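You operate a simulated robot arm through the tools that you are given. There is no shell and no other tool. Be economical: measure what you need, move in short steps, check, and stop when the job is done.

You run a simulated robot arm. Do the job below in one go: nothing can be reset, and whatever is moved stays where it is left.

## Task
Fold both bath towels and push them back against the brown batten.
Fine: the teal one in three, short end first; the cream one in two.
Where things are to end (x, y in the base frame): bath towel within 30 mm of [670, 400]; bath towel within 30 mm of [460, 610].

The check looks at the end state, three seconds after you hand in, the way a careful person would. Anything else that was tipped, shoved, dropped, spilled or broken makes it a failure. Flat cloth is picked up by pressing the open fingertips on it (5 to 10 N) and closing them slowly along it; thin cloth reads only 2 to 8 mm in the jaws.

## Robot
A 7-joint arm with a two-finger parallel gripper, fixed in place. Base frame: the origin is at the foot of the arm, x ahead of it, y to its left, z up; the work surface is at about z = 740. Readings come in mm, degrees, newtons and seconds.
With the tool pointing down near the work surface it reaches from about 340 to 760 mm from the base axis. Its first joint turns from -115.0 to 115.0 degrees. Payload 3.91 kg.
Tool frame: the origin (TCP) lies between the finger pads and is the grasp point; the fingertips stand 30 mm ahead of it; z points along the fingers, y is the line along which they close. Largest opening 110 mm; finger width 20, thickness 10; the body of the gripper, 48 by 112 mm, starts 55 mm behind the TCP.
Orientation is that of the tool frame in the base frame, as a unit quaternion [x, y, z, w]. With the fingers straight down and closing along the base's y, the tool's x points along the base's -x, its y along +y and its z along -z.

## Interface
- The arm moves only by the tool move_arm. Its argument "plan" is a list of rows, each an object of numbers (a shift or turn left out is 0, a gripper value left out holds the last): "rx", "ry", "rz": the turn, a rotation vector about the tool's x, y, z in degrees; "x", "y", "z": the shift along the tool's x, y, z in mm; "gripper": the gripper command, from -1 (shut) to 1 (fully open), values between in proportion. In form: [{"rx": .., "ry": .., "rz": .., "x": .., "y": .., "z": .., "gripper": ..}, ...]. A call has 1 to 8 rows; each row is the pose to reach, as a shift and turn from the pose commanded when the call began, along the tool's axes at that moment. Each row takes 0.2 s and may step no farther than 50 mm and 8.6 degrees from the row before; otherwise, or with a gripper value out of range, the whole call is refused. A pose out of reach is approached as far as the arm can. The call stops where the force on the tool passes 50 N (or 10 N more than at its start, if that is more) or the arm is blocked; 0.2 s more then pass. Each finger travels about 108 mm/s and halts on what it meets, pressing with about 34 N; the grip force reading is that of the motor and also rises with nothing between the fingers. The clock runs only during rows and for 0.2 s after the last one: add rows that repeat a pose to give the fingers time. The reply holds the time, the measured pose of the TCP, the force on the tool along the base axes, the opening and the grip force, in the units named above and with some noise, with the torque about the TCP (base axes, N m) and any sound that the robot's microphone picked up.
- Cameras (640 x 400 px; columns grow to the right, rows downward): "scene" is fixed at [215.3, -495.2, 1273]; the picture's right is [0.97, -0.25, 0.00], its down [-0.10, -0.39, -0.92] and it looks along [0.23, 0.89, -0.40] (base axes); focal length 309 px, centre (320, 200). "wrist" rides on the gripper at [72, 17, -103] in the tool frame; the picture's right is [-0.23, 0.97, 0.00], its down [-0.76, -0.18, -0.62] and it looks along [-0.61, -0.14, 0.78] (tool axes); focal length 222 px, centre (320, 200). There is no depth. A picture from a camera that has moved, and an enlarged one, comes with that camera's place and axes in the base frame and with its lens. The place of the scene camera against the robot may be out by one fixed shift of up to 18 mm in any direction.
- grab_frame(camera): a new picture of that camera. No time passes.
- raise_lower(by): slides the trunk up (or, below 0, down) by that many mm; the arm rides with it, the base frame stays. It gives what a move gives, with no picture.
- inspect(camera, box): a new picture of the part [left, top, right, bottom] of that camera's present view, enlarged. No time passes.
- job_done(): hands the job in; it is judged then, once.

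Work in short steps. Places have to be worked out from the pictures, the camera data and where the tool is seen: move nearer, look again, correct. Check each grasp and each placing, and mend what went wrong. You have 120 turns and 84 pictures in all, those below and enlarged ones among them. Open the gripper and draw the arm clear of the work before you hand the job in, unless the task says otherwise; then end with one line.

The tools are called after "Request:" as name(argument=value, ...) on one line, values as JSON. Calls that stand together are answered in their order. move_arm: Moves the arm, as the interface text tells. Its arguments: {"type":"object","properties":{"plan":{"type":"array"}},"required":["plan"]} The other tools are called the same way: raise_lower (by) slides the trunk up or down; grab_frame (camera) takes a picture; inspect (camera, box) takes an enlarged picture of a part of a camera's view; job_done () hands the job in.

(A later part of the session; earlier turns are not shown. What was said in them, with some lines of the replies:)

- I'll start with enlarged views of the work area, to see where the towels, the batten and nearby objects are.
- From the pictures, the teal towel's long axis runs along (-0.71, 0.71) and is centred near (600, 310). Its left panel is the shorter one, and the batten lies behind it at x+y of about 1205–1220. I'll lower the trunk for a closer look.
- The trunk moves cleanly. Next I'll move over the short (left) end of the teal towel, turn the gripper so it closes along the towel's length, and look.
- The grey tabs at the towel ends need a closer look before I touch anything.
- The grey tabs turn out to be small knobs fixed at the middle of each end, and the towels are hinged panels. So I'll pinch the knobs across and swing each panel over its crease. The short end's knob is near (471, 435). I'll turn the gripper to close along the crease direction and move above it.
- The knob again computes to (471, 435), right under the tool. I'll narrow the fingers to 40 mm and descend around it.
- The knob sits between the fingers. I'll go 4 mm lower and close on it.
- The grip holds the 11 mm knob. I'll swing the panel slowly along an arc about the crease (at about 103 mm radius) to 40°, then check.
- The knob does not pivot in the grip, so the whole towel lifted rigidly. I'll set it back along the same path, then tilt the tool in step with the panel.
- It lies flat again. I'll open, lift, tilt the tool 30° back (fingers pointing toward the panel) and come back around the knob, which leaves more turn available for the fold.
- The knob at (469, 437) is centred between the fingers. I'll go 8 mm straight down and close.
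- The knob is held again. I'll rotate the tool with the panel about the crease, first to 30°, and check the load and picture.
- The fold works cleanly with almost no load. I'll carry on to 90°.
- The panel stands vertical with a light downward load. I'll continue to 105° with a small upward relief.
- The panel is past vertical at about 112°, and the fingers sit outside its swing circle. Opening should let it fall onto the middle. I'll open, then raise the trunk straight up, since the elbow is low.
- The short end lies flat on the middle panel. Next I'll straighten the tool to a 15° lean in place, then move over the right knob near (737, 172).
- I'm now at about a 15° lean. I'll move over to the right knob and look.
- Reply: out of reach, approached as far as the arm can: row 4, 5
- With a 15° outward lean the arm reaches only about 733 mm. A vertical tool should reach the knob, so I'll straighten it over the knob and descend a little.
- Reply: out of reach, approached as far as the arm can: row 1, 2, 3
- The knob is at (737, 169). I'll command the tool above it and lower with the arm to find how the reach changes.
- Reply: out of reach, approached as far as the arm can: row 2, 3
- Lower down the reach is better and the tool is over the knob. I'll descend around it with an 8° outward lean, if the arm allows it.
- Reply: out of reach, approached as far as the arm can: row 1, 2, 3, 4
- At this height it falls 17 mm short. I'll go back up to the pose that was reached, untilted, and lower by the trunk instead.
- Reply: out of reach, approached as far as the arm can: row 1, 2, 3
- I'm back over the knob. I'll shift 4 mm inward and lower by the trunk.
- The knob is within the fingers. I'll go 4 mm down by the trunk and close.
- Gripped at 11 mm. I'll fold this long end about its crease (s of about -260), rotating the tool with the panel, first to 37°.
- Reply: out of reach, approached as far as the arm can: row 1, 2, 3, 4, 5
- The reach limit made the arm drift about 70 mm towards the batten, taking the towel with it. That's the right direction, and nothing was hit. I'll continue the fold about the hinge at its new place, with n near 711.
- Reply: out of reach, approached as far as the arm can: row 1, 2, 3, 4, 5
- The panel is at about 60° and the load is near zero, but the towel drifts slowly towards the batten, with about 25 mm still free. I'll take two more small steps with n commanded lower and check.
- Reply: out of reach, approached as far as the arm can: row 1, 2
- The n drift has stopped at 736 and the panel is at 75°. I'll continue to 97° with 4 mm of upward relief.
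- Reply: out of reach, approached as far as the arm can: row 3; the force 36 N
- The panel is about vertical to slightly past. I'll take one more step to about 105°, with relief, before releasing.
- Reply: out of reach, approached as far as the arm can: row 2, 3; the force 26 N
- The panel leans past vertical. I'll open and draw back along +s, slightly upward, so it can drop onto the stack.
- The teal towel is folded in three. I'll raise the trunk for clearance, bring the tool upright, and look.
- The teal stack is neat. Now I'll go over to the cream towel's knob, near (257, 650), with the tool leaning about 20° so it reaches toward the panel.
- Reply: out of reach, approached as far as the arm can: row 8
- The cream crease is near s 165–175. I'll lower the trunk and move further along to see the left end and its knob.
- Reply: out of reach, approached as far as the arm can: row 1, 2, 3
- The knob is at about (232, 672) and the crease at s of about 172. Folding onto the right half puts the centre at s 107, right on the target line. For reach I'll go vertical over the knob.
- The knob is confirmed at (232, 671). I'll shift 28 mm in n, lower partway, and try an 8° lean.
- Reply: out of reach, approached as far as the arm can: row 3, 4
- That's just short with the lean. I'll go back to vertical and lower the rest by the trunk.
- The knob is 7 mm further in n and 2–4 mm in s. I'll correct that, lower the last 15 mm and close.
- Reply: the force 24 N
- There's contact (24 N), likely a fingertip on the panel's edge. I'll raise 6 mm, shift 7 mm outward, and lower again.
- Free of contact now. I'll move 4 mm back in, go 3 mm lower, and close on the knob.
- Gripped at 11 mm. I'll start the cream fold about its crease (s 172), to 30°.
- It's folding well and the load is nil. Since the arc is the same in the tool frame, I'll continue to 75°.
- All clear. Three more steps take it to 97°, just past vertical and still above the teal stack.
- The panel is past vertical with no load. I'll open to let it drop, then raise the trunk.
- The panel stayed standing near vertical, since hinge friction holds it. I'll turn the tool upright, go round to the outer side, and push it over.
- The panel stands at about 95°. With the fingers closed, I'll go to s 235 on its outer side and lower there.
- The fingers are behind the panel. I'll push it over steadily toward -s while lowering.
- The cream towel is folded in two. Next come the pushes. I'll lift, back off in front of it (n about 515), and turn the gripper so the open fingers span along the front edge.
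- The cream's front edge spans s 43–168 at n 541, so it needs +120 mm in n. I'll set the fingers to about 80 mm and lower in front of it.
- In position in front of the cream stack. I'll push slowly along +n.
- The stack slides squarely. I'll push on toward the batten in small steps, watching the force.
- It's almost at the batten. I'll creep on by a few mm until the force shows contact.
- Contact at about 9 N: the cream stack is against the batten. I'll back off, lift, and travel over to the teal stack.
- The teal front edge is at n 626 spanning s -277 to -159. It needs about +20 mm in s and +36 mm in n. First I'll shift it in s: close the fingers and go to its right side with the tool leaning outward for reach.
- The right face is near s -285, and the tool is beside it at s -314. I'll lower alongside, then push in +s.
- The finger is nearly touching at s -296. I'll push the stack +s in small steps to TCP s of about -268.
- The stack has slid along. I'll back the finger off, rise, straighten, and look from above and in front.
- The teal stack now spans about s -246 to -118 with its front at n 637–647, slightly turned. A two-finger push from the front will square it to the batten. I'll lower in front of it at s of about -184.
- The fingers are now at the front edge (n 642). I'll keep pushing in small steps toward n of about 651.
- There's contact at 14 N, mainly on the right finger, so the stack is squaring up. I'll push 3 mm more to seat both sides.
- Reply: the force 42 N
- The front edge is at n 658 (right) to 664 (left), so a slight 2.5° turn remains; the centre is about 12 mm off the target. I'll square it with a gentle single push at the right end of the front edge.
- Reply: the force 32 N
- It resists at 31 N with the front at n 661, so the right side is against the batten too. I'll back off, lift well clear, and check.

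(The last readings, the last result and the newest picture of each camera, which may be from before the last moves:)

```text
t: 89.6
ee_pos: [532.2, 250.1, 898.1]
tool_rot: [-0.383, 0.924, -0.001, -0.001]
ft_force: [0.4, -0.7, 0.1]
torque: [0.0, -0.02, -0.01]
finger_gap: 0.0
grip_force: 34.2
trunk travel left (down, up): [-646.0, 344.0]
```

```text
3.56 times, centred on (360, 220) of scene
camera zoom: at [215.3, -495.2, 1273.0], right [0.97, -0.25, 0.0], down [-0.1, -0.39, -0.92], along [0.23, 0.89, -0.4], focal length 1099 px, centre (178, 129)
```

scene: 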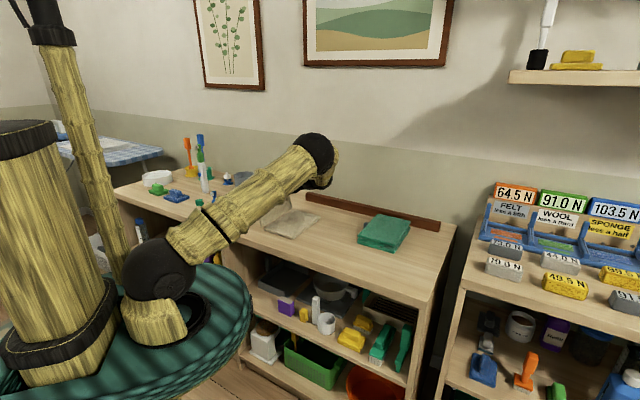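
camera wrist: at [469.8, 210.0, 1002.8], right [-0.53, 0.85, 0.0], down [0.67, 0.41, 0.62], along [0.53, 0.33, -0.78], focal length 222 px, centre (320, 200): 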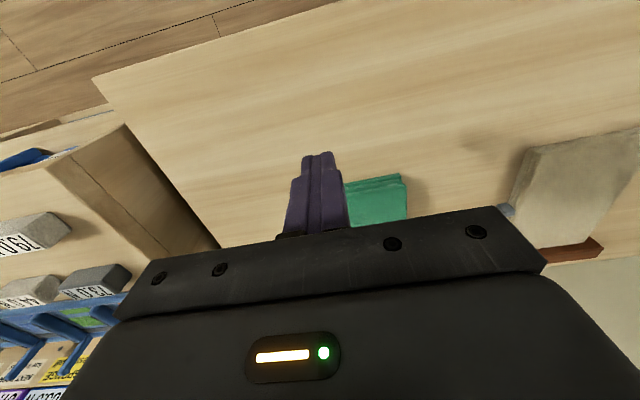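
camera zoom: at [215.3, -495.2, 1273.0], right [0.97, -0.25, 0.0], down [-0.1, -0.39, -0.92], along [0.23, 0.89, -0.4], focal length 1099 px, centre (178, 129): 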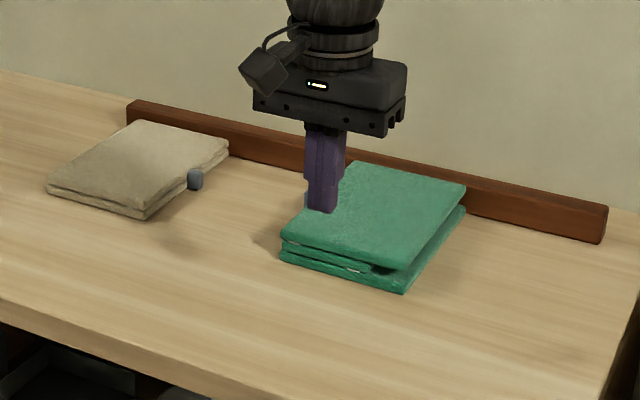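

Both stacks sit against the batten. By my estimate the teal is still 12–20 mm too far in +s, so I'll nudge it back from its left side, leaning the tool and staying in front of the knob.

Request:
move_arm(plan=[{"y": 33, "x": -15, "ry": -7.5}, {"y": 66, "x": -30, "ry": -15}, {"y": 99, "x": -45, "ry": -22.5}, {"y": 132, "x": -60, "ry": -30}])

Request:
move_arm(plan=[{"x": -9, "z": 41}, {"x": -18, "z": 82}, {"x": -25, "z": 115}, {"x": -29, "z": 138}])

Request:
grab_frame(camera="wrist")

Request:
inspect(camera="scene", box=[270, 150, 450, 270])

```text
t: 90.6
ee_pos: [484.9, 387.5, 895.0]
tool_rot: [-0.37, 0.893, 0.099, 0.238]
ft_force: [-0.6, 1.3, -0.4]
torque: [-0.03, 0.0, 0.0]
finger_gap: 0.0
grip_force: 34.0
trunk travel left (down, up): [-646.0, 344.0]
```

```text
t: 91.6
ee_pos: [554.2, 451.2, 792.5]
tool_rot: [-0.369, 0.893, 0.098, 0.237]
ft_force: [-0.3, 0.2, 0.3]
torque: [-0.03, 0.01, 0.0]
finger_gap: 0.0
grip_force: 33.8
trunk travel left (down, up): [-646.0, 344.0]
```

```text
13 pictures are left
camera wrist: at [461.5, 381.4, 847.4], right [-0.55, 0.83, 0.11], down [0.37, 0.12, 0.92], along [0.75, 0.55, -0.38], focal length 222 px, centre (320, 200)
```

wrist: 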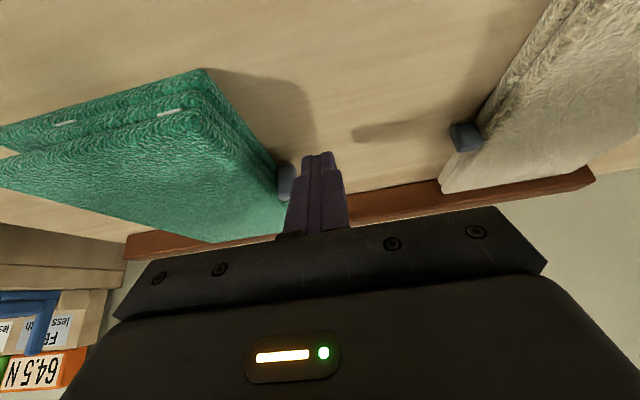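

```text
3.33 times, centred on (360, 210) of scene
camera zoom: at [215.3, -495.2, 1273.0], right [0.97, -0.25, 0.0], down [-0.1, -0.39, -0.92], along [0.23, 0.89, -0.4], focal length 1030 px, centre (187, 167)
```

zoom: 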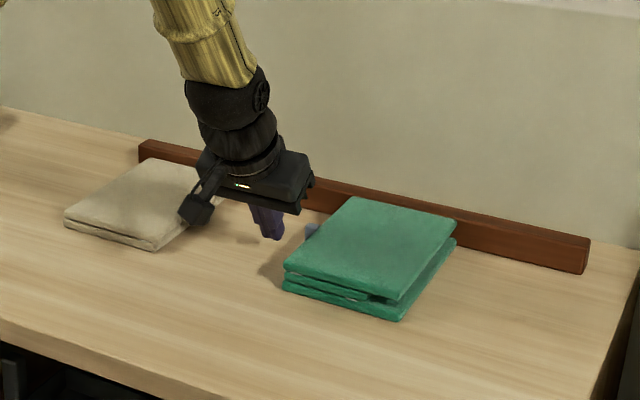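

The left-front corner is at s -114, so the centre is about -179. I'll lower beside it and push about 10 mm in -s, in small steps.

Request:
move_arm(plan=[{"x": 16, "z": 12.5}, {"x": 16, "y": -12, "z": 12.5}, {"x": 16, "y": -24, "z": 12.5}, {"x": 16, "y": -30, "z": 12.5}, {"x": 16, "y": -35, "z": 12.5}, {"x": 16, "y": -40, "z": 12.5}])

Request:
grab_frame(camera="wrist")

```text
t: 93.0
ee_pos: [574.8, 417.3, 770.8]
tool_rot: [-0.369, 0.893, 0.098, 0.237]
ft_force: [-1.0, 0.1, 0.4]
torque: [-0.02, -0.04, 0.01]
finger_gap: 0.0
grip_force: 33.9
trunk travel left (down, up): [-646.0, 344.0]
```

```text
11 pictures are left
camera wrist: at [481.8, 347.0, 826.9], right [-0.55, 0.83, 0.11], down [0.37, 0.12, 0.92], along [0.75, 0.55, -0.38], focal length 222 px, centre (320, 200)
```

wrist: 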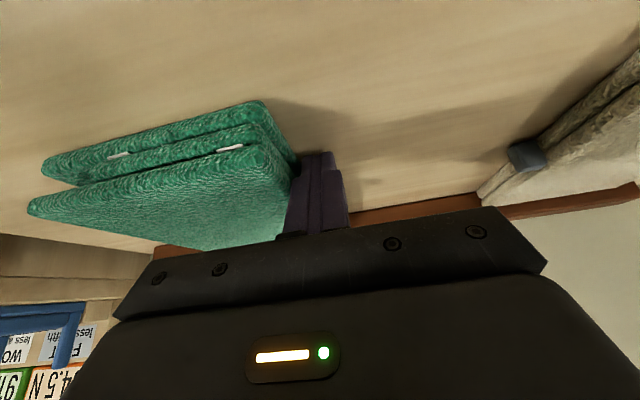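

The centre is now at s of about -192, with a slight turn as expected. I'll back off, straighten up, and do one final two-finger squaring push from the front.

Request:
move_arm(plan=[{"y": 20}, {"y": 25, "x": -3, "z": -35}, {"y": 25, "x": 0, "z": -80}, {"y": 20, "x": 5, "z": -125}, {"y": 0, "x": 15, "z": -165}])

Request:
move_arm(plan=[{"ry": 7.5, "y": -15, "gripper": 0.45}, {"ry": 15, "y": -35}, {"ry": 22.5, "y": -55}, {"ry": 30, "y": -75}])

```text
t: 94.2
ee_pos: [503.8, 348.7, 908.3]
tool_rot: [-0.37, 0.893, 0.099, 0.239]
ft_force: [-0.6, -1.0, 0.2]
torque: [-0.02, 0.02, -0.03]
finger_gap: 0.0
grip_force: 34.5
trunk travel left (down, up): [-646.0, 344.0]
```

```text
t: 95.2
ee_pos: [560.9, 296.7, 907.9]
tool_rot: [-0.382, 0.924, 0.0, -0.003]
ft_force: [-1.0, 0.3, -0.2]
torque: [-0.02, 0.01, -0.01]
finger_gap: 79.8
grip_force: 0.0
trunk travel left (down, up): [-646.0, 344.0]
```

I'm in front of the teal at n 606 with the fingers 80 mm apart. I'll lower and approach to just short of the edge, then push gently.

Request:
move_arm(plan=[{"y": -5, "z": 45}, {"y": -5, "z": 90}, {"y": -5, "z": 120}, {"y": -5, "z": 131}, {"y": -5, "x": -15, "z": 131}, {"y": -5, "x": -28, "z": 131}, {"y": -5, "x": -36, "z": 131}, {"y": -5, "x": -40, "z": 131}])

Request:
move_arm(plan=[{"x": -2}, {"x": -4}, {"x": -6}, {"x": -6}])

```text
t: 97.0
ee_pos: [592.3, 322.2, 776.2]
tool_rot: [-0.383, 0.924, 0.0, -0.001]
ft_force: [-0.1, 0.1, 0.1]
torque: [-0.02, -0.01, 0.01]
finger_gap: 79.8
grip_force: 0.0
trunk travel left (down, up): [-646.0, 344.0]
```

```text
t: 98.0
ee_pos: [593.8, 324.6, 776.8]
tool_rot: [-0.384, 0.923, -0.001, -0.003]
ft_force: [-12.7, -3.7, -0.9]
torque: [0.01, 0.24, 0.6]
finger_gap: 82.7
grip_force: 3.1
trunk travel left (down, up): [-646.0, 344.0]
```

The left finger now carries the load at 12 N, which is squaring that side. I'll push 3 mm more, then withdraw and look.

Request:
move_arm(plan=[{"x": -2}, {"x": -4}, {"x": -4}])

Request:
move_arm(plan=[{"x": 15}, {"x": 40}, {"x": 60, "z": -35}, {"x": 80, "z": -75}, {"x": 90, "z": -115}, {"x": 90, "z": -155}])

Request:
grab_frame(camera="wrist")

Request:
grab_frame(camera="scene")

```text
t: 98.8
ee_pos: [592.5, 326.1, 777.9]
tool_rot: [-0.383, 0.924, -0.001, -0.005]
ft_force: [-35.2, -16.7, 0.8]
torque: [-0.04, 0.34, 0.73]
finger_gap: 82.9
grip_force: 2.9
trunk travel left (down, up): [-646.0, 344.0]
```

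```text
t: 100.2
ee_pos: [534.9, 262.6, 933.8]
tool_rot: [-0.382, 0.924, 0.0, -0.001]
ft_force: [0.1, 0.6, -0.1]
torque: [0.05, -0.01, 0.01]
finger_gap: 79.7
grip_force: 0.1
trunk travel left (down, up): [-646.0, 344.0]
```

```text
10 pictures are left
camera wrist: at [471.2, 223.2, 1038.6], right [-0.53, 0.85, 0.0], down [0.67, 0.41, 0.62], along [0.53, 0.33, -0.78], focal length 222 px, centre (320, 200)
```

wrist: 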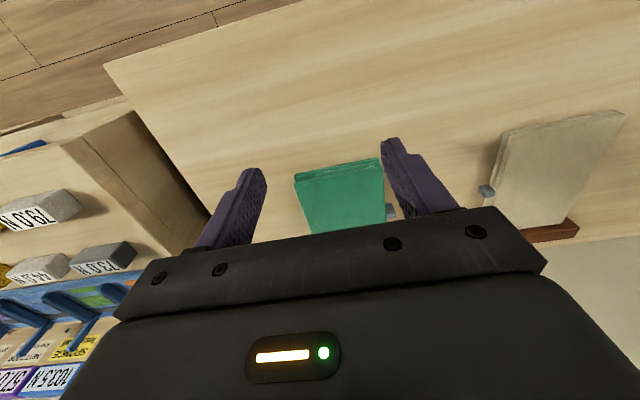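

```text
9 pictures are left
```

scene: 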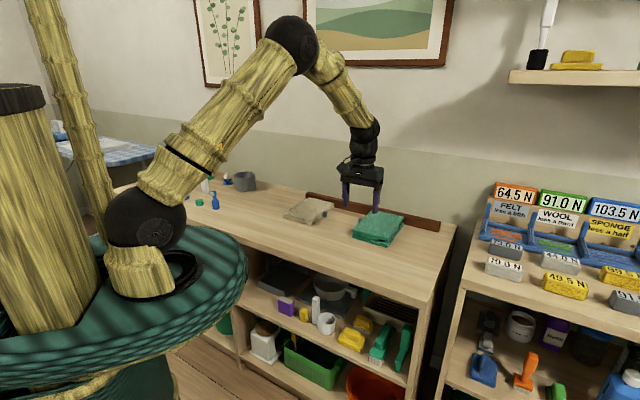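

The front edge is now square to the batten: n 663 at both ends, s -255 to -123, so the centre is about (670, 402). I'll draw the arm clear upward and open fully.

Request:
raise_lower(by=150)

Request:
move_arm(plan=[{"gripper": 1}, {"gripper": 1}])

Request:
inspect(camera="scene", box=[190, 150, 450, 280])

```text
t: 102.0
ee_pos: [535.9, 264.7, 1082.7]
tool_rot: [-0.383, 0.924, 0.0, -0.002]
ft_force: [-0.4, 0.6, 0.6]
torque: [0.01, 0.01, -0.02]
finger_gap: 79.9
grip_force: 0.0
trunk travel left (down, up): [-796.0, 194.0]
```

```text
t: 102.5
ee_pos: [534.2, 263.8, 1084.2]
tool_rot: [-0.382, 0.924, 0.0, -0.001]
ft_force: [-0.4, -0.7, 0.4]
torque: [0.02, 0.01, -0.02]
finger_gap: 110.0
grip_force: 0.1
trunk travel left (down, up): [-796.0, 194.0]
```

```text
2.46 times, centred on (320, 215) of scene
camera zoom: at [215.3, -495.2, 1273.0], right [0.97, -0.25, 0.0], down [-0.1, -0.39, -0.92], along [0.23, 0.89, -0.4], focal length 761 px, centre (320, 163)
```

zoom: 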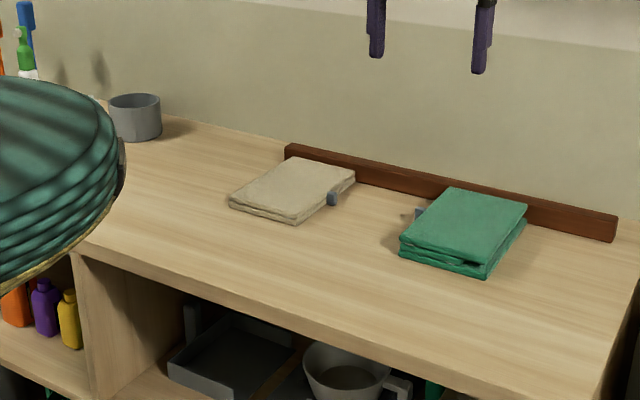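

Both towels are folded and against the batten, the other objects are undisturbed, and the arm is clear with the gripper open. I'm handing in.

Request:
job_done()

```text
The job is handed in.
```

Both towels are folded, the teal in three (short end first) and the cream in two, and pushed back against the batten near their target places; the job is handed in, with no result returned yet.
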